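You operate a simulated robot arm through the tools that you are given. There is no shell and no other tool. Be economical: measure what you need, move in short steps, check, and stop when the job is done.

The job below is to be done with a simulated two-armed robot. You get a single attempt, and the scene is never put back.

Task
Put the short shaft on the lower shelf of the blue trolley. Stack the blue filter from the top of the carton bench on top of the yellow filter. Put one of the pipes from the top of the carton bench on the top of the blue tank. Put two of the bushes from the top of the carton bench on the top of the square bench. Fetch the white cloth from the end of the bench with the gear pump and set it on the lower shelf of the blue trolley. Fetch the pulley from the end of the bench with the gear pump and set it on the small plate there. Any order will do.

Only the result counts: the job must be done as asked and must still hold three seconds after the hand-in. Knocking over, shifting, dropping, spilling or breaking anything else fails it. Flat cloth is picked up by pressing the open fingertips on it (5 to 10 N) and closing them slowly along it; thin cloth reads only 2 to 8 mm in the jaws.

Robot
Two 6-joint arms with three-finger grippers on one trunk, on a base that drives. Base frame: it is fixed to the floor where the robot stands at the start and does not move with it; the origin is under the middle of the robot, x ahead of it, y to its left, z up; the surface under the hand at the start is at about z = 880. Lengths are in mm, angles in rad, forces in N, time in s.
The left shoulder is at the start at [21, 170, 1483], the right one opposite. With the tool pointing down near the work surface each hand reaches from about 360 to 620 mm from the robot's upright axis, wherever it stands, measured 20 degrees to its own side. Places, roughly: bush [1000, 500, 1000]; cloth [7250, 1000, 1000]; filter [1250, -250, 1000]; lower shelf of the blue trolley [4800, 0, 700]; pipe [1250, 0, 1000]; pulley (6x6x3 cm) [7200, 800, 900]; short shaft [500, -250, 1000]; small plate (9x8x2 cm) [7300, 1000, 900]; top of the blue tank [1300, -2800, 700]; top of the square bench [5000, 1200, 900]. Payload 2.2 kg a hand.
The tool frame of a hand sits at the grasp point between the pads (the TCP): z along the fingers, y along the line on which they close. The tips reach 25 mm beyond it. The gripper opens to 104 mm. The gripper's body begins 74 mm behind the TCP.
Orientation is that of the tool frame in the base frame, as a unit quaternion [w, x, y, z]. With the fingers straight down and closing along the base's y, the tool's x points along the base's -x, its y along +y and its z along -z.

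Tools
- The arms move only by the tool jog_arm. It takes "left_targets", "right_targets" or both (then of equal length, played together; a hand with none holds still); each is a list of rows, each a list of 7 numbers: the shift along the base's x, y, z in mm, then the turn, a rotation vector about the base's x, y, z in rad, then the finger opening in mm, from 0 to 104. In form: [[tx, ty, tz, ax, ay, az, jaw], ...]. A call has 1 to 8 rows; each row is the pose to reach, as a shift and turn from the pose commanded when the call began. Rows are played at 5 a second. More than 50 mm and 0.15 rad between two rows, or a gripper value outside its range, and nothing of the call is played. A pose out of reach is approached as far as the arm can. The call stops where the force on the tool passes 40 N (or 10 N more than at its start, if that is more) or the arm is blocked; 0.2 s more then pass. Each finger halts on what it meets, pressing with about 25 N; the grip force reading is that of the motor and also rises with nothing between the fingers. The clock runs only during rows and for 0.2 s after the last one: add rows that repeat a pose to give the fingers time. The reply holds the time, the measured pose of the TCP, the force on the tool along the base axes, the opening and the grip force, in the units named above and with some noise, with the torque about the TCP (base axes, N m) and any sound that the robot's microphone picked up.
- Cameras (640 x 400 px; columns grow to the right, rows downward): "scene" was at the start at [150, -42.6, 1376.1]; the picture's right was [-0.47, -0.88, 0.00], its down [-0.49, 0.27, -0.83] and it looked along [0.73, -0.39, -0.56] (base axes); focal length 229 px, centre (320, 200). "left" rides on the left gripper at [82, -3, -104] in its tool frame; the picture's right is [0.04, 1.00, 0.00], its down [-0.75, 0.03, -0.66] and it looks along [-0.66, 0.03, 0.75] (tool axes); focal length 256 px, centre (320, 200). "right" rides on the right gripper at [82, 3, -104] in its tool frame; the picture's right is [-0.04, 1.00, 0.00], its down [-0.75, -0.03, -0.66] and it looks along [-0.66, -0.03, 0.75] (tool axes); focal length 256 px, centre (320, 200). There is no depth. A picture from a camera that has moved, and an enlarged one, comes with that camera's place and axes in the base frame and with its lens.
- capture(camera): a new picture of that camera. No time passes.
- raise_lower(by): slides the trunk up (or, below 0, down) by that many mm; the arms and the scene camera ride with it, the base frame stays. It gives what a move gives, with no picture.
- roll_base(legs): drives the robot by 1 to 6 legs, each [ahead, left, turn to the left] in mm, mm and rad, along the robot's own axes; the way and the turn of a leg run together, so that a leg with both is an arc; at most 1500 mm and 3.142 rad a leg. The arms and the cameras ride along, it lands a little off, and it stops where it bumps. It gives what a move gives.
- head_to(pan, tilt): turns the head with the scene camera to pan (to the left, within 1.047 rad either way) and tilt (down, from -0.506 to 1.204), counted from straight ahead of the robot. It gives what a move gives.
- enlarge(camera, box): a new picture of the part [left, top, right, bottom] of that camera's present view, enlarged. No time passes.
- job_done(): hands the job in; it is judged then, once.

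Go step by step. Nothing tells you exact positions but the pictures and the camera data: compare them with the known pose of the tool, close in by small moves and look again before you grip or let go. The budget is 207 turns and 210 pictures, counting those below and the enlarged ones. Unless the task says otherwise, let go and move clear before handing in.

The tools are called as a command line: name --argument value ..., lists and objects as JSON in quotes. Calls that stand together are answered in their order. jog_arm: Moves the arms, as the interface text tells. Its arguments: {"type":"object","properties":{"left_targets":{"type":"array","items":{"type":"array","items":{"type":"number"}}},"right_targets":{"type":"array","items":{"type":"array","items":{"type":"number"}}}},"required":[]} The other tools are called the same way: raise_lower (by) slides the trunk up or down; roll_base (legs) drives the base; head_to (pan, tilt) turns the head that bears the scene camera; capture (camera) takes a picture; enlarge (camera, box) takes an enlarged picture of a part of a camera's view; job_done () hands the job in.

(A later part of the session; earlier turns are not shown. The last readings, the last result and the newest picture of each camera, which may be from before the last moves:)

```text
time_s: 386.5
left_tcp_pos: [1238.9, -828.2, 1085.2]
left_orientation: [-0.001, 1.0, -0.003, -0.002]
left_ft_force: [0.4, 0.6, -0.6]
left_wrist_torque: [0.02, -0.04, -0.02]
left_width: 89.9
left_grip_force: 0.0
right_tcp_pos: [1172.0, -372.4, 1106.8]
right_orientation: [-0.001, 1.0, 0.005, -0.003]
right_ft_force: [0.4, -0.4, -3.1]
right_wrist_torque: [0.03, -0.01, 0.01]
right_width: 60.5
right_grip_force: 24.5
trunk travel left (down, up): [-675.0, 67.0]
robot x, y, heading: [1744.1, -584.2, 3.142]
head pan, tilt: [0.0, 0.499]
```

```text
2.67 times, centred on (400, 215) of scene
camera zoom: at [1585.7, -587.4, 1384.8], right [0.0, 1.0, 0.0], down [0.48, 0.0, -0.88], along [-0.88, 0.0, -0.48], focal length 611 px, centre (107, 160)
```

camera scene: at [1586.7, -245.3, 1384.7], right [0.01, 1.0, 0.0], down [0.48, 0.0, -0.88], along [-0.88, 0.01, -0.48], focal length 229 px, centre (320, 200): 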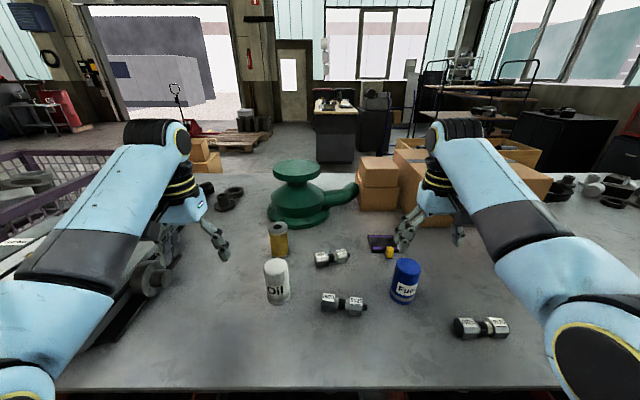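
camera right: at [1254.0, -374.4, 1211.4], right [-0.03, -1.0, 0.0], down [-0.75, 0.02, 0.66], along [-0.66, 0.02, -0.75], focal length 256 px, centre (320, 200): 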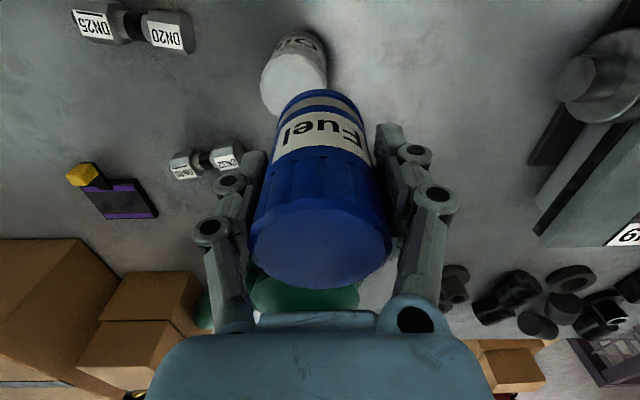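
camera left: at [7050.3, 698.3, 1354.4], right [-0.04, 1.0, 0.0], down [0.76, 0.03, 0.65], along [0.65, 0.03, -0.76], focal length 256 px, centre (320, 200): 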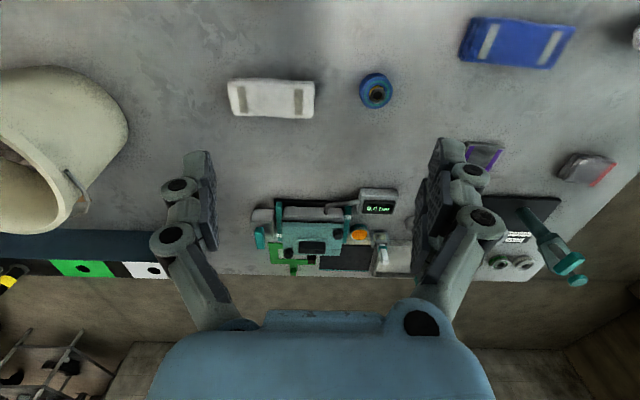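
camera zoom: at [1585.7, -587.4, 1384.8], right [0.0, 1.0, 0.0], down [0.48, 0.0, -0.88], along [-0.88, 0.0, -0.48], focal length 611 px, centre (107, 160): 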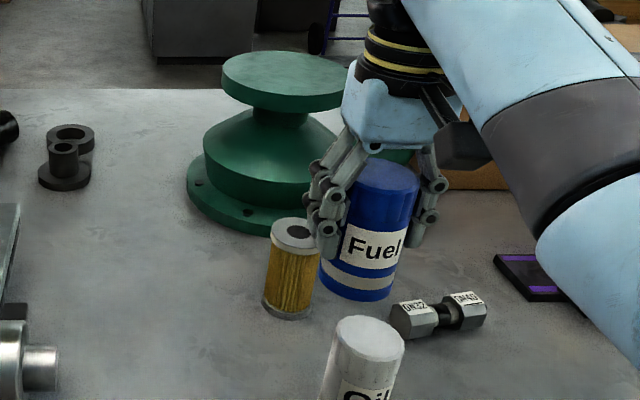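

capture --camera "left"

head_to --pan -0.2 --tilt 0.75

enlarge --camera "scene" --box '[200, 80, 440, 230]'

```text
82 pictures are left
camera left: at [1318.5, -826.1, 1188.5], right [0.03, -1.0, 0.0], down [-0.75, -0.03, 0.66], along [-0.66, -0.02, -0.75], focal length 256 px, centre (320, 200)
```

left: 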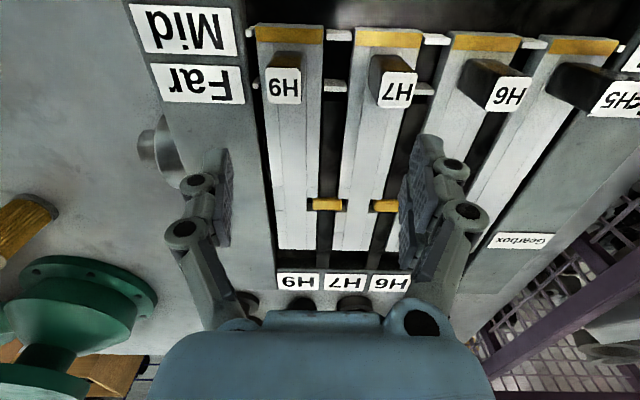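

```text
time_s: 387.3
left_tcp_pos: [1239.0, -826.9, 1084.4]
left_orientation: [-0.001, 1.0, -0.003, -0.001]
left_ft_force: [0.0, 0.4, 0.4]
left_wrist_torque: [0.01, 0.02, 0.0]
left_width: 89.9
left_grip_force: 0.0
right_tcp_pos: [1172.8, -370.7, 1107.2]
right_orientation: [0.0, 1.0, 0.004, -0.004]
right_ft_force: [0.0, 0.1, -3.0]
right_wrist_torque: [-0.01, -0.02, 0.01]
right_width: 60.7
right_grip_force: 25.4
trunk travel left (down, up): [-675.0, 67.0]
robot x, y, heading: [1748.6, -590.3, 3.142]
head pan, tilt: [-0.201, 0.75]
```

```text
2.67 times, centred on (320, 155) of scene
camera zoom: at [1595.4, -570.2, 1362.9], right [0.2, 0.98, 0.0], down [0.67, -0.14, -0.73], along [-0.72, 0.15, -0.68], focal length 611 px, centre (320, 320)
```

zoom: 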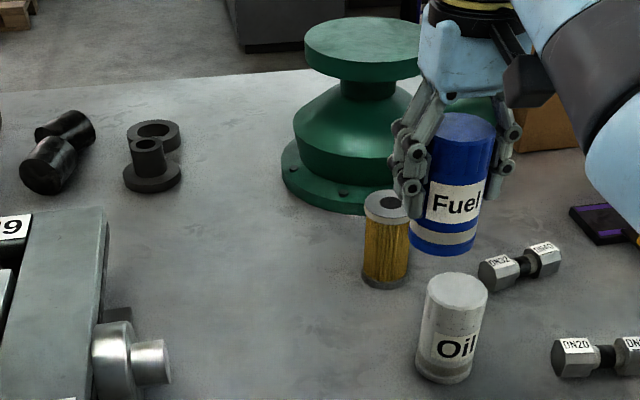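

Yellow filter ≈ [1023,-369], top ≈985. I'll move 100 ahead with the base and 50 with the arm, then verify.

roll_base --legs '[[100, 0, 0]]'

jog_arm --right_targets '[[-20, 1, 0, 0, 0, 0, 45], [-45, 2, 0, 0, 0, 0, 45], [-45, 2, 0, 0, 0, 0, 45]]'

enlarge --camera "scene" --box '[260, 100, 420, 240]'

capture --camera "right"

```text
time_s: 388.4
left_tcp_pos: [1138.3, -826.3, 1085.2]
left_orientation: [-0.001, 1.0, -0.005, 0.0]
left_ft_force: [-0.5, 0.9, 0.3]
left_wrist_torque: [0.0, -0.05, 0.01]
left_width: 90.2
left_grip_force: 0.1
right_tcp_pos: [1072.7, -369.2, 1106.4]
right_orientation: [0.0, 1.0, 0.003, -0.004]
right_ft_force: [-0.7, 0.7, -3.2]
right_wrist_torque: [0.0, -0.06, 0.01]
right_width: 60.3
right_grip_force: 24.6
trunk travel left (down, up): [-675.0, 67.0]
robot x, y, heading: [1646.9, -586.7, 3.138]
head pan, tilt: [-0.201, 0.75]
```

```text
time_s: 389.2
left_tcp_pos: [1140.2, -827.2, 1085.3]
left_orientation: [-0.001, 1.0, -0.004, -0.001]
left_ft_force: [0.4, 0.1, 0.8]
left_wrist_torque: [0.02, 0.0, 0.0]
left_width: 89.8
left_grip_force: 0.1
right_tcp_pos: [1029.0, -369.2, 1107.1]
right_orientation: [0.001, 1.0, 0.004, -0.004]
right_ft_force: [0.0, -0.2, -2.4]
right_wrist_torque: [0.04, 0.0, -0.01]
right_width: 60.6
right_grip_force: 24.5
trunk travel left (down, up): [-675.0, 67.0]
robot x, y, heading: [1645.1, -582.9, 3.137]
head pan, tilt: [-0.201, 0.75]
```

```text
2.86 times, centred on (340, 170) of scene
camera zoom: at [1498.6, -569.8, 1363.0], right [0.2, 0.98, 0.0], down [0.67, -0.14, -0.73], along [-0.72, 0.15, -0.68], focal length 654 px, centre (263, 286)
```

zoom: 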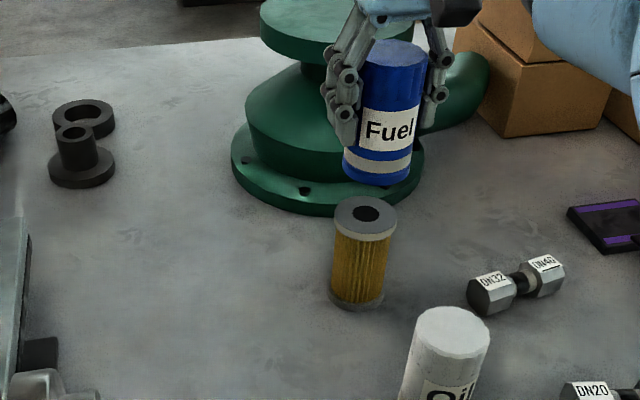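

```text
79 pictures are left
camera right: at [1111.4, -371.6, 1211.4], right [-0.03, -1.0, 0.0], down [-0.75, 0.03, 0.66], along [-0.66, 0.02, -0.75], focal length 256 px, centre (320, 200)
```

right: 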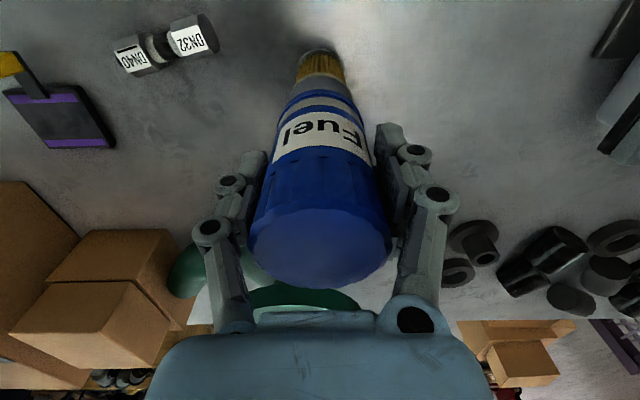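

Offsets are small: about -5 mm in x. Lowering toward the yellow filter.

jog_arm --right_targets '[[-5, -1, -20, 0, 0, 0, 45], [-5, -1, -40, 0, 0, 0, 45], [-5, -1, -40, 0, 0, 0, 45]]'

enlarge --camera "scene" --box '[290, 130, 370, 220]'

enlarge --camera "right" --box '[240, 30, 400, 180]'

```text
time_s: 390.1
left_tcp_pos: [1140.1, -827.1, 1084.3]
left_orientation: [-0.001, 1.0, -0.004, -0.001]
left_ft_force: [-0.1, -0.1, 0.3]
left_wrist_torque: [0.02, 0.01, -0.01]
left_width: 90.1
left_grip_force: 0.1
right_tcp_pos: [1022.0, -367.3, 1067.5]
right_orientation: [0.0, 1.0, 0.003, -0.004]
right_ft_force: [-0.2, 0.6, -4.5]
right_wrist_torque: [0.01, -0.01, -0.01]
right_width: 60.4
right_grip_force: 24.7
trunk travel left (down, up): [-675.0, 67.0]
robot x, y, heading: [1644.8, -581.2, 3.136]
head pan, tilt: [-0.201, 0.75]
```

```text
4.44 times, centred on (330, 175) of scene
camera zoom: at [1497.3, -569.9, 1362.8], right [0.2, 0.98, 0.0], down [0.67, -0.14, -0.73], along [-0.72, 0.15, -0.68], focal length 1018 px, centre (276, 311)
```

zoom: 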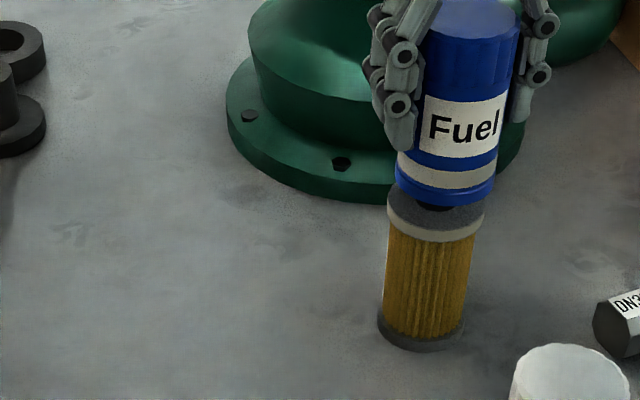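

```text
2.67 times, centred on (320, 105) of right
camera zoom: at [1104.5, -369.2, 1171.1], right [-0.03, -1.0, 0.0], down [-0.75, 0.03, 0.66], along [-0.66, 0.02, -0.75], focal length 683 px, centre (320, 453)
```

zoom: 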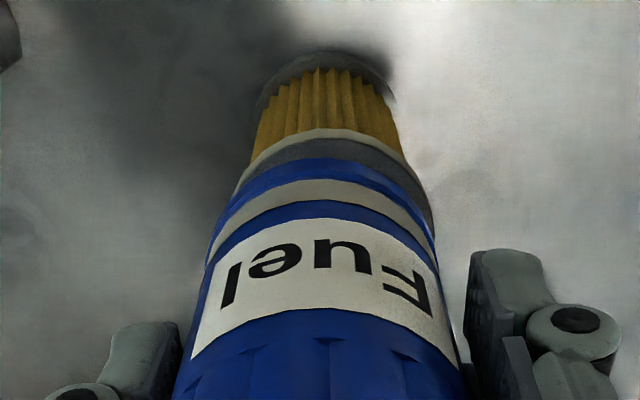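

Nearly aligned; fine shift of (+1,-2) and lower to contact.

jog_arm --right_targets '[[1, -2, -5, 0, 0, 0, 45], [1, -2, -10, 0, 0, 0, 45], [1, -2, -13, 0, 0, 0, 45], [1, -2, -13, 0, 0, 0, 45]]'

```text
time_s: 391.1
left_tcp_pos: [1140.2, -827.0, 1085.4]
left_orientation: [0.0, 1.0, -0.004, -0.001]
left_ft_force: [0.2, -0.5, 0.5]
left_wrist_torque: [0.01, 0.03, 0.01]
left_width: 89.7
left_grip_force: 0.1
right_tcp_pos: [1024.5, -370.1, 1053.9]
right_orientation: [0.0, 1.0, 0.003, -0.003]
right_ft_force: [-0.3, -0.1, -3.3]
right_wrist_torque: [0.02, -0.01, 0.0]
right_width: 60.2
right_grip_force: 25.2
trunk travel left (down, up): [-675.0, 67.0]
robot x, y, heading: [1646.4, -587.4, 3.141]
head pan, tilt: [-0.201, 0.75]
```

jog_arm --right_targets '[[0, 0, -2, 0, 0, 0, 45], [0, 0, -4, 0, 0, 0, 45], [0, 0, -4, 0, 0, 0, 45]]'

enlarge --camera "scene" --box '[290, 130, 370, 220]'

```text
time_s: 391.9
left_tcp_pos: [1139.8, -826.8, 1085.2]
left_orientation: [0.0, 1.0, -0.005, -0.001]
left_ft_force: [0.3, -0.2, -0.6]
left_wrist_torque: [0.02, -0.01, 0.0]
left_width: 90.1
left_grip_force: 0.0
right_tcp_pos: [1025.4, -370.8, 1049.9]
right_orientation: [0.0, 1.0, 0.003, -0.003]
right_ft_force: [-0.5, -0.3, -3.0]
right_wrist_torque: [0.0, -0.06, 0.01]
right_width: 60.4
right_grip_force: 25.1
trunk travel left (down, up): [-675.0, 67.0]
robot x, y, heading: [1645.0, -586.2, 3.139]
head pan, tilt: [-0.201, 0.75]
```

```text
4.44 times, centred on (330, 175) of scene
camera zoom: at [1497.4, -569.9, 1362.8], right [0.2, 0.98, 0.0], down [0.67, -0.14, -0.73], along [-0.72, 0.15, -0.68], focal length 1018 px, centre (276, 311)
```

zoom: 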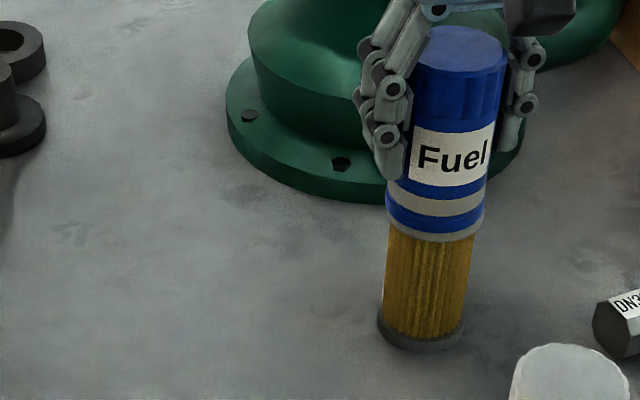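

Very well aligned; continue in 2 mm steps to contact.

jog_arm --right_targets '[[-1, 0, -2, 0, 0, 0, 45], [-1, 0, -4, 0, 0, 0, 45], [-1, 0, -4, 0, 0, 0, 45]]'

```text
time_s: 392.6
left_tcp_pos: [1140.9, -825.7, 1085.5]
left_orientation: [-0.002, 1.0, -0.004, -0.001]
left_ft_force: [-0.2, 0.0, 0.5]
left_wrist_torque: [-0.01, 0.01, 0.01]
left_width: 89.9
left_grip_force: 0.1
right_tcp_pos: [1023.9, -371.4, 1048.8]
right_orientation: [0.0, 1.0, 0.003, -0.006]
right_ft_force: [1.6, 0.8, 19.5]
right_wrist_torque: [0.18, -0.51, -0.03]
right_width: 60.6
right_grip_force: 25.1
trunk travel left (down, up): [-675.0, 67.0]
robot x, y, heading: [1650.6, -589.5, 3.134]
head pan, tilt: [-0.201, 0.75]
```

Contact. Relax and open slowly.

jog_arm --right_targets '[[0, 0, 2.5, 0, 0, 0, 45], [0, 0, 2.5, 0, 0, 0, 58], [0, 0, 2.5, 0, 0, 0, 62], [0, 0, 2.5, 0, 0, 0, 68], [0, 0, 2.5, 0, 0, 0, 78], [0, 0, 2.5, 0, 0, 0, 92], [0, 0, 2.5, 0, 0, 0, 104]]'

enlarge --camera "scene" --box '[270, 110, 390, 220]'

```text
time_s: 394.2
left_tcp_pos: [1139.8, -825.8, 1085.8]
left_orientation: [-0.001, 1.0, -0.005, -0.001]
left_ft_force: [-0.8, 0.2, 0.5]
left_wrist_torque: [0.0, 0.02, 0.02]
left_width: 90.2
left_grip_force: 0.0
right_tcp_pos: [1025.2, -372.9, 1047.5]
right_orientation: [0.0, 1.0, 0.004, -0.004]
right_ft_force: [-0.2, 0.2, -0.2]
right_wrist_torque: [0.02, -0.02, 0.02]
right_width: 103.9
right_grip_force: 0.0
trunk travel left (down, up): [-675.0, 67.0]
robot x, y, heading: [1645.1, -582.8, 3.138]
head pan, tilt: [-0.201, 0.75]
```

```text
3.64 times, centred on (330, 165) of scene
camera zoom: at [1497.7, -569.9, 1362.9], right [0.2, 0.98, 0.0], down [0.67, -0.14, -0.73], along [-0.72, 0.15, -0.68], focal length 833 px, centre (284, 327)
```

zoom: 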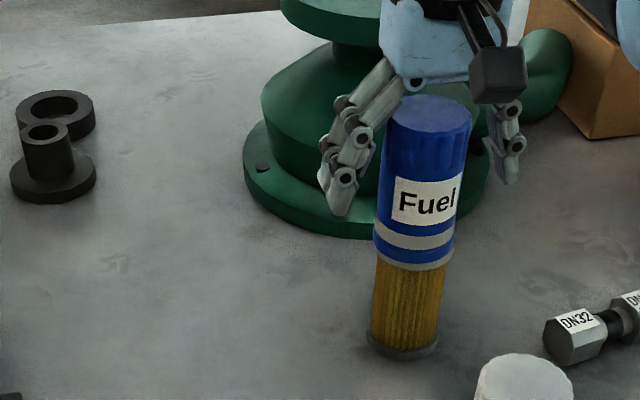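

Stacked stably. Lift the hand straight up and back off.

jog_arm --right_targets '[[0, 0, 30, 0, 0, 0, 104], [0, 0, 70, 0, 0, 0, 104], [0, 0, 110, 0, 0, 0, 104], [0, 0, 140, 0, 0, 0, 104]]'

roll_base --legs '[[-280, 0, 0], [0, -350, 0]]'

head_to --pan 0.0 --tilt 0.6

capture --camera "scene"

```text
time_s: 395.2
left_tcp_pos: [1139.8, -826.5, 1084.8]
left_orientation: [-0.001, 1.0, -0.005, -0.001]
left_ft_force: [0.7, 0.8, 0.4]
left_wrist_torque: [0.0, 0.03, -0.03]
left_width: 89.9
left_grip_force: 0.0
right_tcp_pos: [1026.7, -371.9, 1189.8]
right_orientation: [0.0, 1.0, 0.003, -0.004]
right_ft_force: [-0.5, 0.1, -1.2]
right_wrist_torque: [0.02, 0.01, -0.04]
right_width: 104.0
right_grip_force: 0.1
trunk travel left (down, up): [-675.0, 67.0]
robot x, y, heading: [1647.5, -589.1, 3.137]
head pan, tilt: [-0.201, 0.75]
```

```text
time_s: 399.1
left_tcp_pos: [1418.6, -479.5, 1084.6]
left_orientation: [0.0, 1.0, -0.006, -0.001]
left_ft_force: [0.5, -0.2, 0.1]
left_wrist_torque: [0.02, -0.01, 0.03]
left_width: 89.9
left_grip_force: 0.1
right_tcp_pos: [1305.1, -22.8, 1187.9]
right_orientation: [0.0, 1.0, 0.001, -0.004]
right_ft_force: [0.1, 0.6, -0.6]
right_wrist_torque: [0.01, -0.01, -0.02]
right_width: 104.1
right_grip_force: 0.1
trunk travel left (down, up): [-675.0, 67.0]
robot x, y, heading: [1930.6, -241.9, 3.135]
head pan, tilt: [-0.201, 0.75]
```

```text
time_s: 399.8
left_tcp_pos: [1417.4, -480.3, 1084.9]
left_orientation: [-0.001, 1.0, -0.006, -0.001]
left_ft_force: [-0.3, 0.7, -0.2]
left_wrist_torque: [0.01, -0.01, -0.01]
left_width: 90.0
left_grip_force: 0.0
right_tcp_pos: [1305.9, -23.2, 1189.0]
right_orientation: [0.0, 1.0, 0.001, -0.003]
right_ft_force: [-0.6, -0.2, -0.3]
right_wrist_torque: [0.01, 0.0, 0.0]
right_width: 104.1
right_grip_force: 0.0
trunk travel left (down, up): [-675.0, 67.0]
robot x, y, heading: [1927.1, -241.1, 3.134]
head pan, tilt: [0.0, 0.6]
```

```text
74 pictures are left
camera scene: at [1769.5, -240.3, 1375.7], right [0.01, 1.0, 0.0], down [0.57, 0.0, -0.82], along [-0.82, 0.01, -0.57], focal length 229 px, centre (320, 200)
```

scene: 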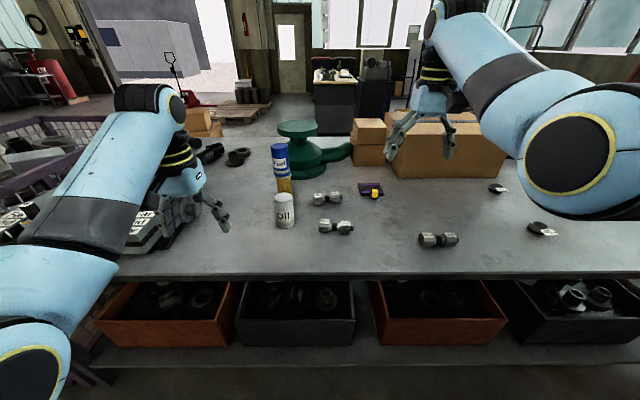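

The stack stands well. Two tagged dark pieces are near [990,485] and [1230,470]; I'll zoom on them and the pipes.

enlarge --camera "scene" --box '[400, 165, 592, 285]'

head_to --pan -0.7 --tilt 0.5

capture --camera "scene"

```text
3.33 times, centred on (496, 225) of scene
camera zoom: at [1769.5, -240.3, 1375.7], right [0.01, 1.0, 0.0], down [0.57, 0.0, -0.82], along [-0.82, 0.01, -0.57], focal length 763 px, centre (-267, 117)
```

zoom: 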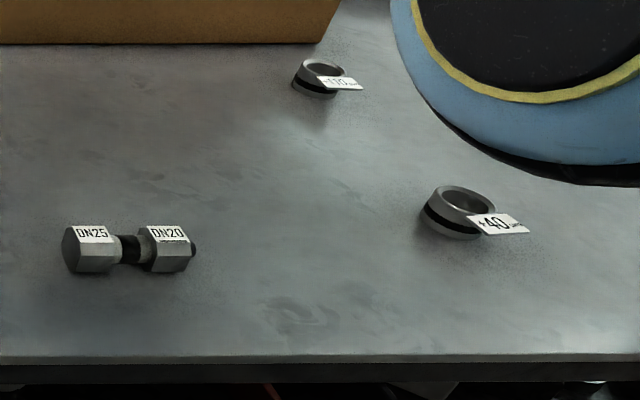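

```text
time_s: 400.9
left_tcp_pos: [1418.7, -479.1, 1085.5]
left_orientation: [0.0, 1.0, -0.005, -0.001]
left_ft_force: [-0.5, 0.1, 0.2]
left_wrist_torque: [0.03, -0.03, -0.02]
left_width: 90.2
left_grip_force: 0.1
right_tcp_pos: [1305.6, -24.2, 1189.6]
right_orientation: [0.0, 1.0, 0.003, -0.004]
right_ft_force: [-0.4, -0.2, -1.4]
right_wrist_torque: [-0.01, 0.0, -0.02]
right_width: 104.0
right_grip_force: 0.1
trunk travel left (down, up): [-675.0, 67.0]
robot x, y, heading: [1926.7, -242.4, 3.133]
head pan, tilt: [-0.7, 0.499]
```

```text
72 pictures are left
camera scene: at [1788.7, -182.0, 1384.8], right [0.65, 0.76, 0.0], down [0.36, -0.31, -0.88], along [-0.67, 0.57, -0.48], focal length 229 px, centre (320, 200)
```

scene: 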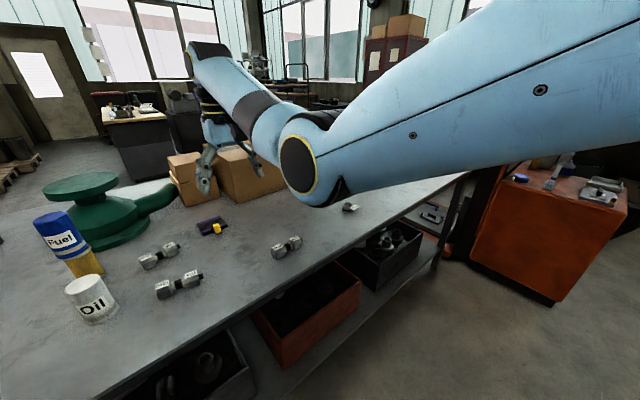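

The tagged rings (bushes) are at about [1232,466] and [992,485]; the nearest pipe is at [1287,113], lying along y. I'll turn the right hand a quarter turn and bring it over that pipe.

jog_arm --right_targets '[[15, 0, -20, 0, 0, -0.14, 100], [30, 0, -40, 0, 0, -0.28, 100], [45, 0, -60, 0, 0, -0.42, 100], [60, 0, -80, 0, 0, -0.56, 100], [75, 0, -100, 0, 0, -0.7, 100], [90, 0, -120, 0, 0, -0.84, 100], [100, 0, -140, 0, 0, -0.98, 100], [100, 0, -150, 0, 0, -1.12, 100]]'

jog_arm --right_targets '[[0, 0, 0, 0, 0, -0.14, 100], [0, 0, 0, 0, 0, -0.28, 100], [0, 0, 0, 0, 0, -0.42, 100], [0, 0, 0, 0, 0, -0.45, 100]]'

roll_base --legs '[[118, -137, 0.007]]'

capture --camera "right"

```text
time_s: 402.6
left_tcp_pos: [1417.4, -477.7, 1085.5]
left_orientation: [-0.001, 1.0, -0.007, -0.001]
left_ft_force: [0.4, -0.7, 0.7]
left_wrist_torque: [-0.01, -0.01, -0.04]
left_width: 89.9
left_grip_force: 0.0
right_tcp_pos: [1405.6, -24.2, 1037.6]
right_orientation: [-0.002, 0.848, -0.531, -0.003]
right_ft_force: [0.1, -0.3, 0.2]
right_wrist_torque: [0.0, -0.02, 0.0]
right_width: 100.2
right_grip_force: 0.1
trunk travel left (down, up): [-675.0, 67.0]
robot x, y, heading: [1928.5, -241.4, 3.138]
head pan, tilt: [-0.7, 0.499]
```

```text
time_s: 403.6
left_tcp_pos: [1418.1, -478.8, 1084.6]
left_orientation: [-0.001, 1.0, -0.006, -0.001]
left_ft_force: [-0.3, -0.8, 0.0]
left_wrist_torque: [0.0, -0.01, -0.01]
left_width: 90.1
left_grip_force: 0.0
right_tcp_pos: [1406.3, -24.6, 1038.8]
right_orientation: [-0.003, 0.708, -0.706, -0.002]
right_ft_force: [0.1, 0.6, -0.5]
right_wrist_torque: [0.01, -0.02, 0.01]
right_width: 100.2
right_grip_force: 0.0
trunk travel left (down, up): [-675.0, 67.0]
robot x, y, heading: [1928.7, -237.5, 3.134]
head pan, tilt: [-0.7, 0.499]
```

```text
time_s: 405.2
left_tcp_pos: [1300.6, -348.0, 1084.1]
left_orientation: [0.0, 1.0, -0.002, 0.0]
left_ft_force: [-0.5, -0.8, -0.9]
left_wrist_torque: [-0.02, -0.01, -0.01]
left_width: 90.0
left_grip_force: 0.0
right_tcp_pos: [1284.6, 107.9, 1037.3]
right_orientation: [-0.002, 0.712, -0.702, -0.002]
right_ft_force: [-0.4, 0.8, 0.7]
right_wrist_torque: [-0.04, -0.02, 0.01]
right_width: 99.9
right_grip_force: 0.0
trunk travel left (down, up): [-675.0, 67.0]
robot x, y, heading: [1804.6, -107.9, -3.143]
head pan, tilt: [-0.7, 0.499]
```

```text
71 pictures are left
camera right: at [1282.3, 25.5, 1142.6], right [-1.0, 0.03, 0.0], down [0.02, 0.75, 0.66], along [0.02, 0.66, -0.75], focal length 256 px, centre (320, 200)
```

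right: 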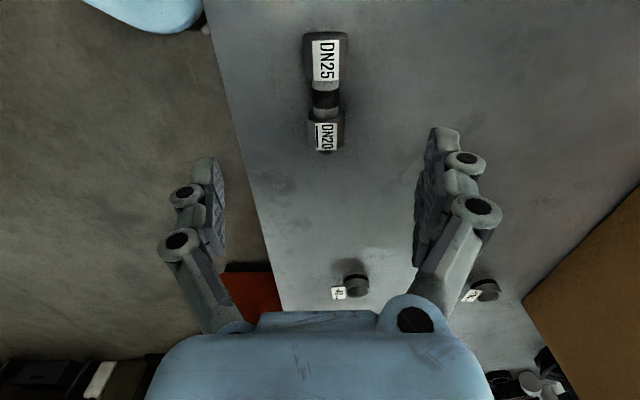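

The pipe's neck is at about [1279,112]. Descend with the open hand.

jog_arm --right_targets '[[-5, 4, -40, 0, 0, 0, 100], [-5, 4, -80, 0, 0, 0, 100], [-5, 4, -105, 0, 0, 0, 100], [-5, 4, -105, 0, 0, 0, 100]]'

capture --camera "right"

```text
time_s: 406.2
left_tcp_pos: [1301.0, -347.8, 1084.8]
left_orientation: [-0.001, 1.0, -0.002, -0.001]
left_ft_force: [0.3, -0.4, 0.3]
left_wrist_torque: [0.01, -0.05, -0.05]
left_width: 89.9
left_grip_force: 0.1
right_tcp_pos: [1279.4, 111.1, 933.1]
right_orientation: [-0.002, 0.711, -0.703, -0.003]
right_ft_force: [-0.5, -0.6, -0.5]
right_wrist_torque: [0.01, 0.01, 0.01]
right_width: 100.2
right_grip_force: 0.0
trunk travel left (down, up): [-675.0, 67.0]
robot x, y, heading: [1807.7, -106.3, -3.144]
head pan, tilt: [-0.7, 0.499]
```

```text
70 pictures are left
camera right: at [1276.8, 29.1, 1037.3], right [-1.0, 0.03, 0.0], down [0.02, 0.75, 0.66], along [0.02, 0.66, -0.75], focal length 256 px, centre (320, 200)
```

right: 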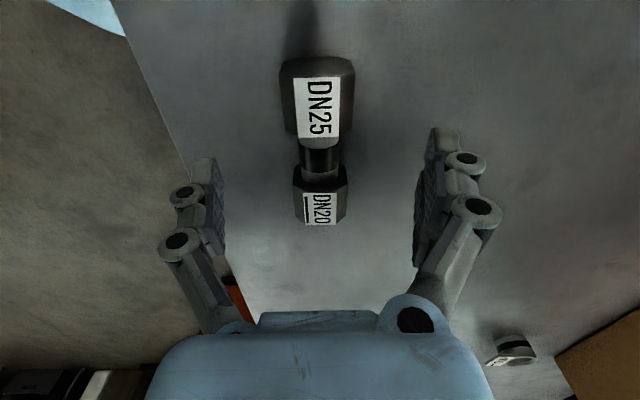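

jog_arm --right_targets '[[0, 3, -15, 0, 0, 0, 100], [0, 3, -26, 0, 0, 0, 90], [0, 3, -26, 0, 0, 0, 75], [0, 3, -26, 0, 0, 0, 60], [0, 3, -26, 0, 0, 0, 45], [0, 3, -26, 0, 0, 0, 30], [0, 3, -26, 0, 0, 0, 15], [0, 3, -26, 0, 0, 0, 15]]'

jog_arm --right_targets '[[0, 0, 30, 0, 0, 0, 12], [0, 0, 70, 0, 0, 0, 12], [0, 0, 110, 0, 0, 0, 12]]'

capture --camera "right"

```text
time_s: 408.0
left_tcp_pos: [1300.8, -348.6, 1084.9]
left_orientation: [-0.001, 1.0, -0.002, -0.002]
left_ft_force: [-0.4, 0.2, -0.1]
left_wrist_torque: [-0.02, -0.02, 0.0]
left_width: 89.8
left_grip_force: 0.1
right_tcp_pos: [1279.1, 116.0, 908.3]
right_orientation: [-0.003, 0.712, -0.702, -0.002]
right_ft_force: [-0.9, 0.6, 2.3]
right_wrist_torque: [-0.02, 0.1, 0.0]
right_width: 28.9
right_grip_force: 24.6
trunk travel left (down, up): [-675.0, 67.0]
robot x, y, heading: [1811.2, -103.1, -3.141]
head pan, tilt: [-0.7, 0.499]
```

```text
time_s: 408.8
left_tcp_pos: [1301.4, -348.0, 1084.6]
left_orientation: [-0.001, 1.0, -0.002, -0.001]
left_ft_force: [0.0, -0.3, 0.3]
left_wrist_torque: [0.02, 0.03, 0.0]
left_width: 90.2
left_grip_force: 0.0
right_tcp_pos: [1283.7, 114.1, 1017.6]
right_orientation: [-0.003, 0.711, -0.703, -0.002]
right_ft_force: [0.2, 0.0, -2.7]
right_wrist_torque: [0.04, 0.05, -0.02]
right_width: 29.1
right_grip_force: 24.7
trunk travel left (down, up): [-675.0, 67.0]
robot x, y, heading: [1806.1, -106.6, -3.14]
head pan, tilt: [-0.7, 0.499]
```

```text
69 pictures are left
camera right: at [1281.4, 31.7, 1122.0], right [-1.0, 0.03, 0.0], down [0.02, 0.75, 0.66], along [0.02, 0.66, -0.75], focal length 256 px, centre (320, 200)
```

right: 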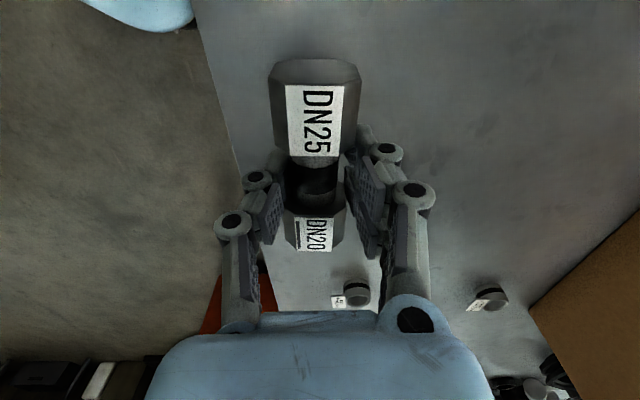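

Pipe held. I'll drive to the +x end of the blue tank (about [2150,-3020]) and look.

roll_base --legs '[[-350, 0, 0], [0, 1450, 0], [0, 1450, 0]]'

head_to --pan 0.0 --tilt 0.7

capture --camera "scene"

```text
time_s: 424.6
left_tcp_pos: [1622.2, -3220.6, 1086.0]
left_orientation: [-0.001, 1.0, -0.011, -0.001]
left_ft_force: [-0.5, -1.0, 0.4]
left_wrist_torque: [-0.01, 0.01, 0.0]
left_width: 90.1
left_grip_force: 0.0
right_tcp_pos: [1612.8, -2757.6, 1016.1]
right_orientation: [0.002, -0.704, 0.71, 0.002]
right_ft_force: [-0.5, -0.5, -1.9]
right_wrist_torque: [0.01, 0.01, 0.0]
right_width: 28.7
right_grip_force: 24.9
trunk travel left (down, up): [-675.0, 67.0]
robot x, y, heading: [2137.4, -2989.0, 3.126]
head pan, tilt: [-0.7, 0.499]
```

```text
time_s: 425.6
left_tcp_pos: [1622.4, -3221.1, 1085.1]
left_orientation: [-0.001, 1.0, -0.011, -0.001]
left_ft_force: [0.1, -0.1, 0.6]
left_wrist_torque: [-0.02, -0.02, -0.01]
left_width: 90.1
left_grip_force: 0.1
right_tcp_pos: [1613.2, -2758.6, 1018.3]
right_orientation: [0.002, -0.705, 0.71, 0.003]
right_ft_force: [0.3, -0.4, -1.6]
right_wrist_torque: [-0.01, 0.01, 0.03]
right_width: 28.7
right_grip_force: 24.5
trunk travel left (down, up): [-675.0, 67.0]
robot x, y, heading: [2135.9, -2987.3, 3.121]
head pan, tilt: [0.0, 0.7]
```

```text
68 pictures are left
camera scene: at [1979.9, -2985.7, 1367.1], right [0.02, 1.0, 0.0], down [0.64, -0.01, -0.76], along [-0.76, 0.01, -0.64], focal length 229 px, centre (320, 200)
```

scene: 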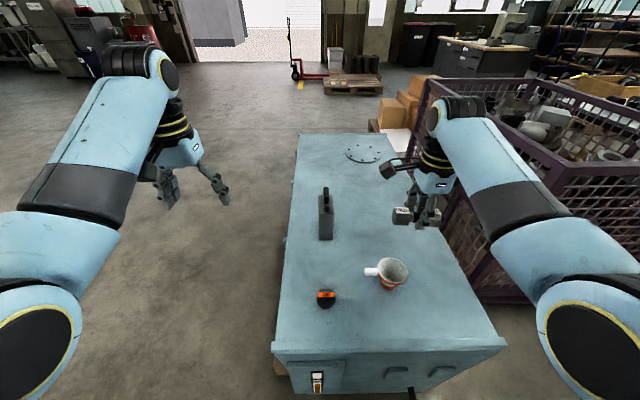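

The tank top has room at about [1560,-2565], right of the cup. I'll move the left hand outward, drive there and lower.

jog_arm --left_targets '[[0, -45, 0, 0, 0, 0, 90], [0, -90, 0, 0, 0, 0, 90], [5, -135, 0, 0, 0, 0, 90], [10, -180, 0, 0, 0, 0, 90], [20, -220, 0, 0, 0, 0, 90]]'

roll_base --legs '[[50, -193, 0.015]]'

raise_lower --by -280

capture --camera "right"

capture --camera "scene"

```text
time_s: 426.9
left_tcp_pos: [1645.2, -3439.5, 1083.5]
left_orientation: [-0.001, 1.0, -0.013, 0.0]
left_ft_force: [0.6, -0.8, 0.4]
left_wrist_torque: [0.01, 0.03, 0.01]
left_width: 90.0
left_grip_force: 0.0
right_tcp_pos: [1614.0, -2758.1, 1018.9]
right_orientation: [0.003, -0.704, 0.71, 0.003]
right_ft_force: [-0.4, 0.5, -1.4]
right_wrist_torque: [0.03, 0.02, -0.03]
right_width: 29.0
right_grip_force: 24.3
trunk travel left (down, up): [-675.0, 67.0]
robot x, y, heading: [2136.5, -2984.7, 3.116]
head pan, tilt: [0.0, 0.7]
```

```text
time_s: 428.4
left_tcp_pos: [1602.0, -3254.1, 1084.4]
left_orientation: [0.001, 1.0, -0.006, -0.001]
left_ft_force: [-0.4, 1.0, 0.1]
left_wrist_torque: [-0.01, 0.01, 0.02]
left_width: 90.0
left_grip_force: 0.1
right_tcp_pos: [1563.3, -2573.1, 1016.5]
right_orientation: [-0.003, 0.708, -0.706, -0.002]
right_ft_force: [-0.5, 0.7, -2.9]
right_wrist_torque: [-0.02, 0.02, 0.02]
right_width: 28.6
right_grip_force: 25.0
trunk travel left (down, up): [-675.0, 67.0]
robot x, y, heading: [2089.5, -2795.1, 3.137]
head pan, tilt: [0.0, 0.7]
```

```text
time_s: 431.3
left_tcp_pos: [1601.1, -3253.9, 804.7]
left_orientation: [-0.001, 1.0, -0.006, 0.0]
left_ft_force: [0.1, 0.1, 0.3]
left_wrist_torque: [0.0, -0.03, -0.01]
left_width: 89.8
left_grip_force: 0.1
right_tcp_pos: [1563.8, -2573.7, 736.8]
right_orientation: [-0.002, 0.708, -0.706, -0.002]
right_ft_force: [0.6, 0.7, -2.7]
right_wrist_torque: [0.0, 0.0, -0.04]
right_width: 29.0
right_grip_force: 25.3
trunk travel left (down, up): [-395.0, 347.0]
robot x, y, heading: [2088.2, -2797.6, 3.137]
head pan, tilt: [0.0, 0.7]
```

```text
67 pictures are left
camera right: at [1559.7, -2655.8, 842.3], right [-1.0, 0.04, 0.0], down [0.03, 0.75, 0.66], along [0.02, 0.66, -0.75], focal length 256 px, centre (320, 200)
```

right: 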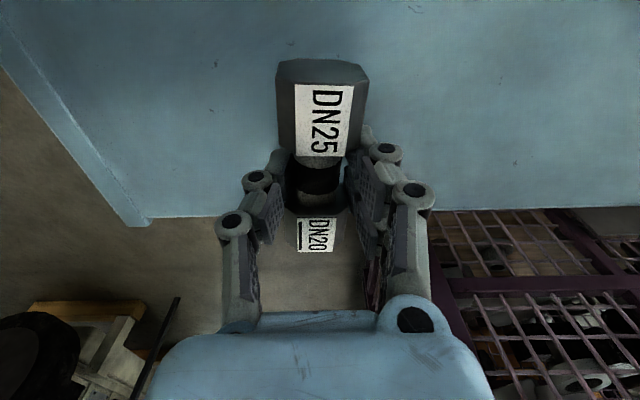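

```text
66 pictures are left
camera scene: at [1927.0, -2796.9, 1083.5], right [0.01, 1.0, 0.0], down [0.64, 0.0, -0.76], along [-0.76, 0.01, -0.64], focal length 229 px, centre (320, 200)
```

scene: 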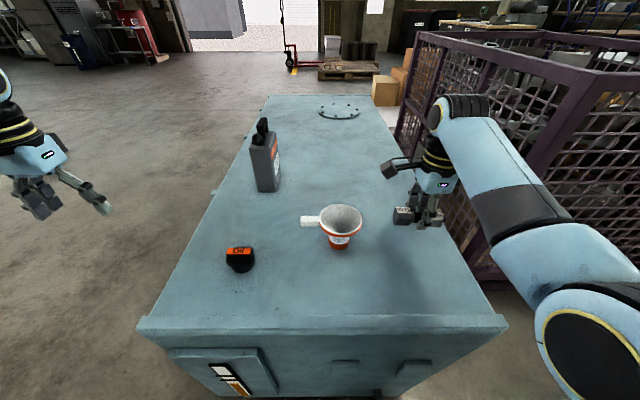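

I'll shift 15 mm inward and go down gently with the arm until contact.

jog_arm --right_targets '[[0, -15, 0, 0, 0, 0, 12], [0, -15, -12, 0, 0, 0, 12], [0, -15, -24, 0, 0, 0, 12], [0, -15, -36, 0, 0, 0, 12], [0, -15, -48, 0, 0, 0, 12], [0, -15, -58, 0, 0, 0, 12]]'

capture --camera "right"

```text
time_s: 432.8
left_tcp_pos: [1604.9, -3254.2, 804.6]
left_orientation: [-0.002, 1.0, -0.006, -0.003]
left_ft_force: [1.3, 0.2, 0.3]
left_wrist_torque: [0.0, -0.04, 0.02]
left_width: 90.0
left_grip_force: 0.0
right_tcp_pos: [1562.1, -2588.3, 686.1]
right_orientation: [0.0, 0.708, -0.707, -0.006]
right_ft_force: [12.6, -0.4, 26.5]
right_wrist_torque: [-0.02, -0.84, -0.01]
right_width: 28.9
right_grip_force: 25.1
trunk travel left (down, up): [-395.0, 347.0]
robot x, y, heading: [2084.7, -2797.8, 3.133]
head pan, tilt: [0.0, 0.7]
stopped in row 6 (right hand): the force on the tool passed its limit at 46 N (the readings are from after the stop); the commanded pose is now the measured one
```

```text
65 pictures are left
camera right: at [1560.2, -2670.4, 790.0], right [-1.0, 0.04, 0.01], down [0.04, 0.75, 0.66], along [0.02, 0.66, -0.75], focal length 256 px, centre (320, 200)
```

right: 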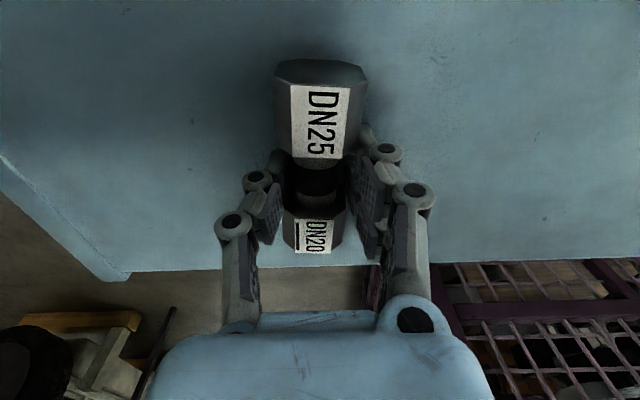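

Contact at TCP 686 (tank top ≈ 660). Relax slightly, open and rise.

jog_arm --right_targets '[[0, 0, 3, 0, 0, 0, 28], [0, 0, 3, 0, 0, 0, 36], [0, 0, 3, 0, 0, 0, 50], [0, 0, 3, 0, 0, 0, 75], [0, 0, 30, 0, 0, 0, 90], [0, 0, 70, 0, 0, 0, 90], [0, 0, 110, 0, 0, 0, 90]]'

capture --camera "right"

raise_lower --by 280

```text
time_s: 434.4
left_tcp_pos: [1602.6, -3253.2, 803.5]
left_orientation: [-0.001, 1.0, -0.006, -0.001]
left_ft_force: [0.5, -0.7, 0.5]
left_wrist_torque: [0.02, -0.01, 0.05]
left_width: 90.0
left_grip_force: 0.1
right_tcp_pos: [1559.6, -2586.1, 792.1]
right_orientation: [-0.001, 0.708, -0.706, -0.005]
right_ft_force: [0.9, 0.2, 0.5]
right_wrist_torque: [-0.03, 0.05, -0.02]
right_width: 89.9
right_grip_force: 0.0
trunk travel left (down, up): [-395.0, 347.0]
robot x, y, heading: [2088.2, -2798.2, 3.134]
head pan, tilt: [0.0, 0.7]
```

```text
64 pictures are left
camera right: at [1557.6, -2669.1, 897.1], right [-1.0, 0.04, 0.01], down [0.03, 0.75, 0.66], along [0.02, 0.66, -0.75], focal length 256 px, centre (320, 200)
```

right: 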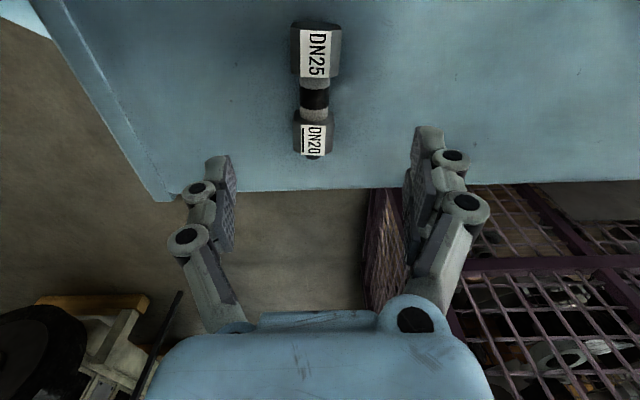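

```text
time_s: 437.2
left_tcp_pos: [1602.6, -3253.7, 1083.7]
left_orientation: [-0.001, 1.0, -0.005, -0.001]
left_ft_force: [-0.2, -0.2, 0.2]
left_wrist_torque: [0.0, 0.0, -0.01]
left_width: 90.0
left_grip_force: 0.0
right_tcp_pos: [1561.5, -2588.6, 1072.0]
right_orientation: [-0.001, 0.709, -0.706, -0.005]
right_ft_force: [-0.3, -0.6, 0.0]
right_wrist_torque: [0.01, 0.01, 0.02]
right_width: 90.1
right_grip_force: 0.0
trunk travel left (down, up): [-675.0, 67.0]
robot x, y, heading: [2086.3, -2800.2, 3.14]
head pan, tilt: [0.0, 0.7]
```

The pipe rests on the tank. Now the bushes: back to the carton bench's far side, turning the right hand back to its normal yaw on the way.

roll_base --legs '[[-50, 0, 0], [0, -1500, 0], [0, -1500, 0], [0, -60, 0]]'

jog_arm --right_targets '[[0, 0, 0, 0, 0, 0.14, 104], [0, 0, 0, 0, 0, 0.28, 104], [0, 0, 0, 0, 0, 0.42, 104], [0, 0, 0, 0, 0, 0.56, 104], [0, 0, 0, 0, 0, 0.7, 104], [0, 0, 0, 0, 0, 0.84, 104], [0, 0, 0, 0, 0, 0.98, 104], [0, 0, 0, 0, 0, 1.12, 104]]'

jog_arm --right_targets '[[0, 0, 0, 0, 0, 0.14, 104], [0, 0, 0, 0, 0, 0.28, 104], [0, 0, 0, 0, 0, 0.42, 104], [0, 0, 0, 0, 0, 0.45, 104]]' --left_targets '[[-5, 40, 0, 0, 0, 0, 104], [-10, 80, 0, 0, 0, 0, 104], [-15, 120, 0, 0, 0, 0, 104], [-20, 160, 0, 0, 0, 0, 104]]'

head_to --pan -0.1 --tilt 0.6

capture --camera "scene"

```text
time_s: 452.6
left_tcp_pos: [1676.2, -231.2, 1086.0]
left_orientation: [0.0, 1.0, -0.015, -0.001]
left_ft_force: [0.4, 1.3, 0.3]
left_wrist_torque: [-0.02, -0.04, 0.01]
left_width: 90.3
left_grip_force: 0.1
right_tcp_pos: [1646.8, 435.2, 1072.2]
right_orientation: [0.0, -0.702, 0.713, 0.005]
right_ft_force: [-0.1, -0.1, -0.1]
right_wrist_torque: [-0.03, 0.01, 0.03]
right_width: 89.7
right_grip_force: 0.1
trunk travel left (down, up): [-675.0, 67.0]
robot x, y, heading: [2162.7, 219.8, 3.114]
head pan, tilt: [0.0, 0.7]
```

```text
time_s: 454.4
left_tcp_pos: [1676.4, -232.2, 1083.7]
left_orientation: [-0.001, 1.0, -0.014, -0.001]
left_ft_force: [0.1, 0.0, -0.1]
left_wrist_torque: [-0.01, 0.02, -0.05]
left_width: 89.8
left_grip_force: 0.1
right_tcp_pos: [1646.0, 434.3, 1071.3]
right_orientation: [0.002, 0.973, -0.229, -0.004]
right_ft_force: [-1.1, 0.6, -0.6]
right_wrist_torque: [-0.03, -0.01, 0.02]
right_width: 104.1
right_grip_force: 0.0
trunk travel left (down, up): [-675.0, 67.0]
robot x, y, heading: [2169.9, 214.4, 3.114]
head pan, tilt: [0.0, 0.7]
```

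```text
time_s: 455.4
left_tcp_pos: [1656.9, -68.6, 1084.8]
left_orientation: [-0.001, 1.0, -0.014, -0.002]
left_ft_force: [0.3, 0.2, 0.5]
left_wrist_torque: [-0.03, 0.01, 0.02]
left_width: 104.1
left_grip_force: 0.0
right_tcp_pos: [1646.2, 435.0, 1071.6]
right_orientation: [0.004, 1.0, -0.005, -0.003]
right_ft_force: [0.6, -0.7, -0.2]
right_wrist_torque: [-0.02, 0.04, 0.03]
right_width: 104.1
right_grip_force: 0.1
trunk travel left (down, up): [-675.0, 67.0]
robot x, y, heading: [2167.5, 215.8, 3.115]
head pan, tilt: [0.0, 0.7]
```

```text
time_s: 456.1
left_tcp_pos: [1655.6, -71.4, 1083.1]
left_orientation: [-0.001, 1.0, -0.014, -0.002]
left_ft_force: [-0.2, 0.1, -0.3]
left_wrist_torque: [0.02, 0.01, -0.03]
left_width: 104.0
left_grip_force: 0.1
right_tcp_pos: [1647.3, 433.7, 1073.4]
right_orientation: [0.003, 1.0, -0.008, -0.004]
right_ft_force: [0.1, 1.5, -0.7]
right_wrist_torque: [0.01, 0.01, 0.0]
right_width: 103.8
right_grip_force: 0.0
trunk travel left (down, up): [-675.0, 67.0]
robot x, y, heading: [2166.1, 215.1, 3.116]
head pan, tilt: [-0.099, 0.6]
```

```text
63 pictures are left
camera scene: at [2011.2, 227.2, 1375.7], right [0.12, 0.99, 0.0], down [0.56, -0.07, -0.82], along [-0.82, 0.1, -0.57], focal length 229 px, centre (320, 200)
```

scene: 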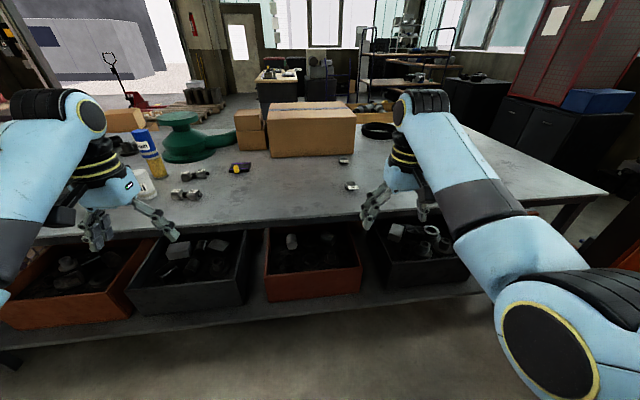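

roll_base --legs '[[535, -40, 0.025]]'

capture --camera "right"

```text
time_s: 459.1
left_tcp_pos: [1132.5, -33.7, 1084.4]
left_orientation: [-0.001, 1.0, -0.004, -0.001]
left_ft_force: [0.1, -0.2, 0.4]
left_wrist_torque: [0.01, -0.03, 0.0]
left_width: 104.1
left_grip_force: 0.0
right_tcp_pos: [1112.1, 470.6, 1073.2]
right_orientation: [0.004, 1.0, 0.002, -0.003]
right_ft_force: [-0.8, -0.2, 0.2]
right_wrist_torque: [0.0, 0.01, -0.06]
right_width: 104.0
right_grip_force: 0.0
trunk travel left (down, up): [-675.0, 67.0]
robot x, y, heading: [1635.9, 264.9, 3.139]
head pan, tilt: [-0.099, 0.6]
```

```text
62 pictures are left
camera right: at [1195.5, 469.1, 1176.3], right [-0.03, -1.0, 0.01], down [-0.75, 0.03, 0.66], along [-0.66, 0.02, -0.75], focal length 256 px, centre (320, 200)
```

right: 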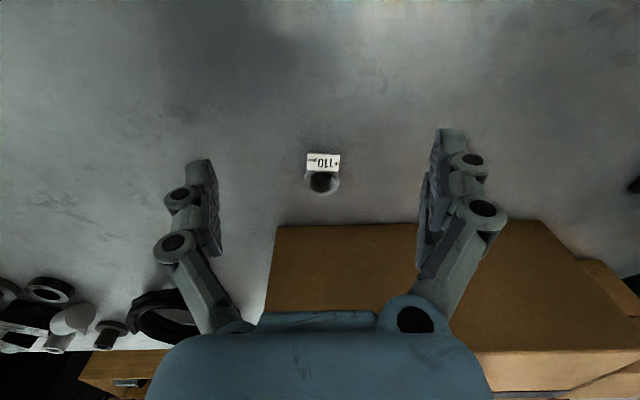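

Bush B is at about [977,472] with its tag on the +x side; closing along y suits. I'll raise the left hand, extend the right over the bush and lower the trunk.

jog_arm --left_targets '[[-25, 0, 25, 0, 0, 0, 104], [-50, 0, 55, 0, 0, 0, 104], [-75, 0, 85, 0, 0, 0, 104], [-100, 0, 120, 0, 0, 0, 104]]' --right_targets '[[-25, 0, 0, 0, 0, 0, 80], [-55, 0, 0, 0, 0, 0, 80], [-85, 1, 0, 0, 0, 0, 80], [-112, 1, 0, 0, 0, 0, 80]]'

roll_base --legs '[[24, 0, 0]]'

raise_lower --by -125

capture --camera "right"

```text
time_s: 460.1
left_tcp_pos: [1023.1, -33.3, 1201.7]
left_orientation: [-0.001, 1.0, -0.004, 0.001]
left_ft_force: [-0.3, -0.1, 0.2]
left_wrist_torque: [0.01, -0.04, 0.0]
left_width: 103.9
left_grip_force: 0.0
left hand out of reach, approached as far as the arm can: row 2, 3, 4
right_tcp_pos: [1001.0, 472.6, 1070.1]
right_orientation: [0.004, 1.0, 0.002, -0.004]
right_ft_force: [0.5, -0.9, 0.1]
right_wrist_torque: [-0.01, -0.01, -0.01]
right_width: 80.0
right_grip_force: 0.0
trunk travel left (down, up): [-675.0, 67.0]
robot x, y, heading: [1640.7, 262.7, 3.138]
head pan, tilt: [-0.099, 0.6]
```

```text
time_s: 461.1
left_tcp_pos: [1002.7, -33.8, 1200.7]
left_orientation: [-0.001, 1.0, -0.006, 0.001]
left_ft_force: [-0.2, 0.3, -0.6]
left_wrist_torque: [0.02, -0.05, -0.01]
left_width: 103.7
left_grip_force: 0.0
right_tcp_pos: [980.6, 472.5, 1069.6]
right_orientation: [0.003, 1.0, 0.003, -0.003]
right_ft_force: [0.4, -0.2, -0.7]
right_wrist_torque: [-0.01, -0.04, 0.02]
right_width: 80.0
right_grip_force: 0.0
trunk travel left (down, up): [-675.0, 67.0]
robot x, y, heading: [1615.5, 260.0, 3.135]
head pan, tilt: [-0.099, 0.6]
stopped in leg 1: the robot was blocked; the commanded pose is now the measured one
```

```text
time_s: 462.6
left_tcp_pos: [1004.7, -34.0, 1073.9]
left_orientation: [0.0, 1.0, -0.005, 0.0]
left_ft_force: [-0.2, 0.2, -0.4]
left_wrist_torque: [-0.02, -0.01, -0.02]
left_width: 103.9
left_grip_force: 0.0
right_tcp_pos: [983.0, 473.4, 947.3]
right_orientation: [0.004, 1.0, 0.003, -0.004]
right_ft_force: [0.5, 0.0, 1.1]
right_wrist_torque: [-0.01, 0.04, -0.07]
right_width: 79.9
right_grip_force: 0.0
trunk travel left (down, up): [-550.0, 192.0]
robot x, y, heading: [1621.2, 260.6, 3.135]
head pan, tilt: [-0.099, 0.6]
```

```text
61 pictures are left
camera right: at [1065.6, 470.9, 1050.8], right [-0.04, -1.0, 0.01], down [-0.75, 0.03, 0.66], along [-0.66, 0.02, -0.75], focal length 256 px, centre (320, 200)
```

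right: 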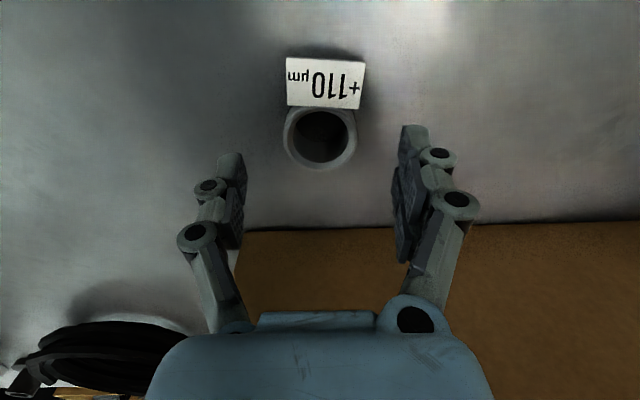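

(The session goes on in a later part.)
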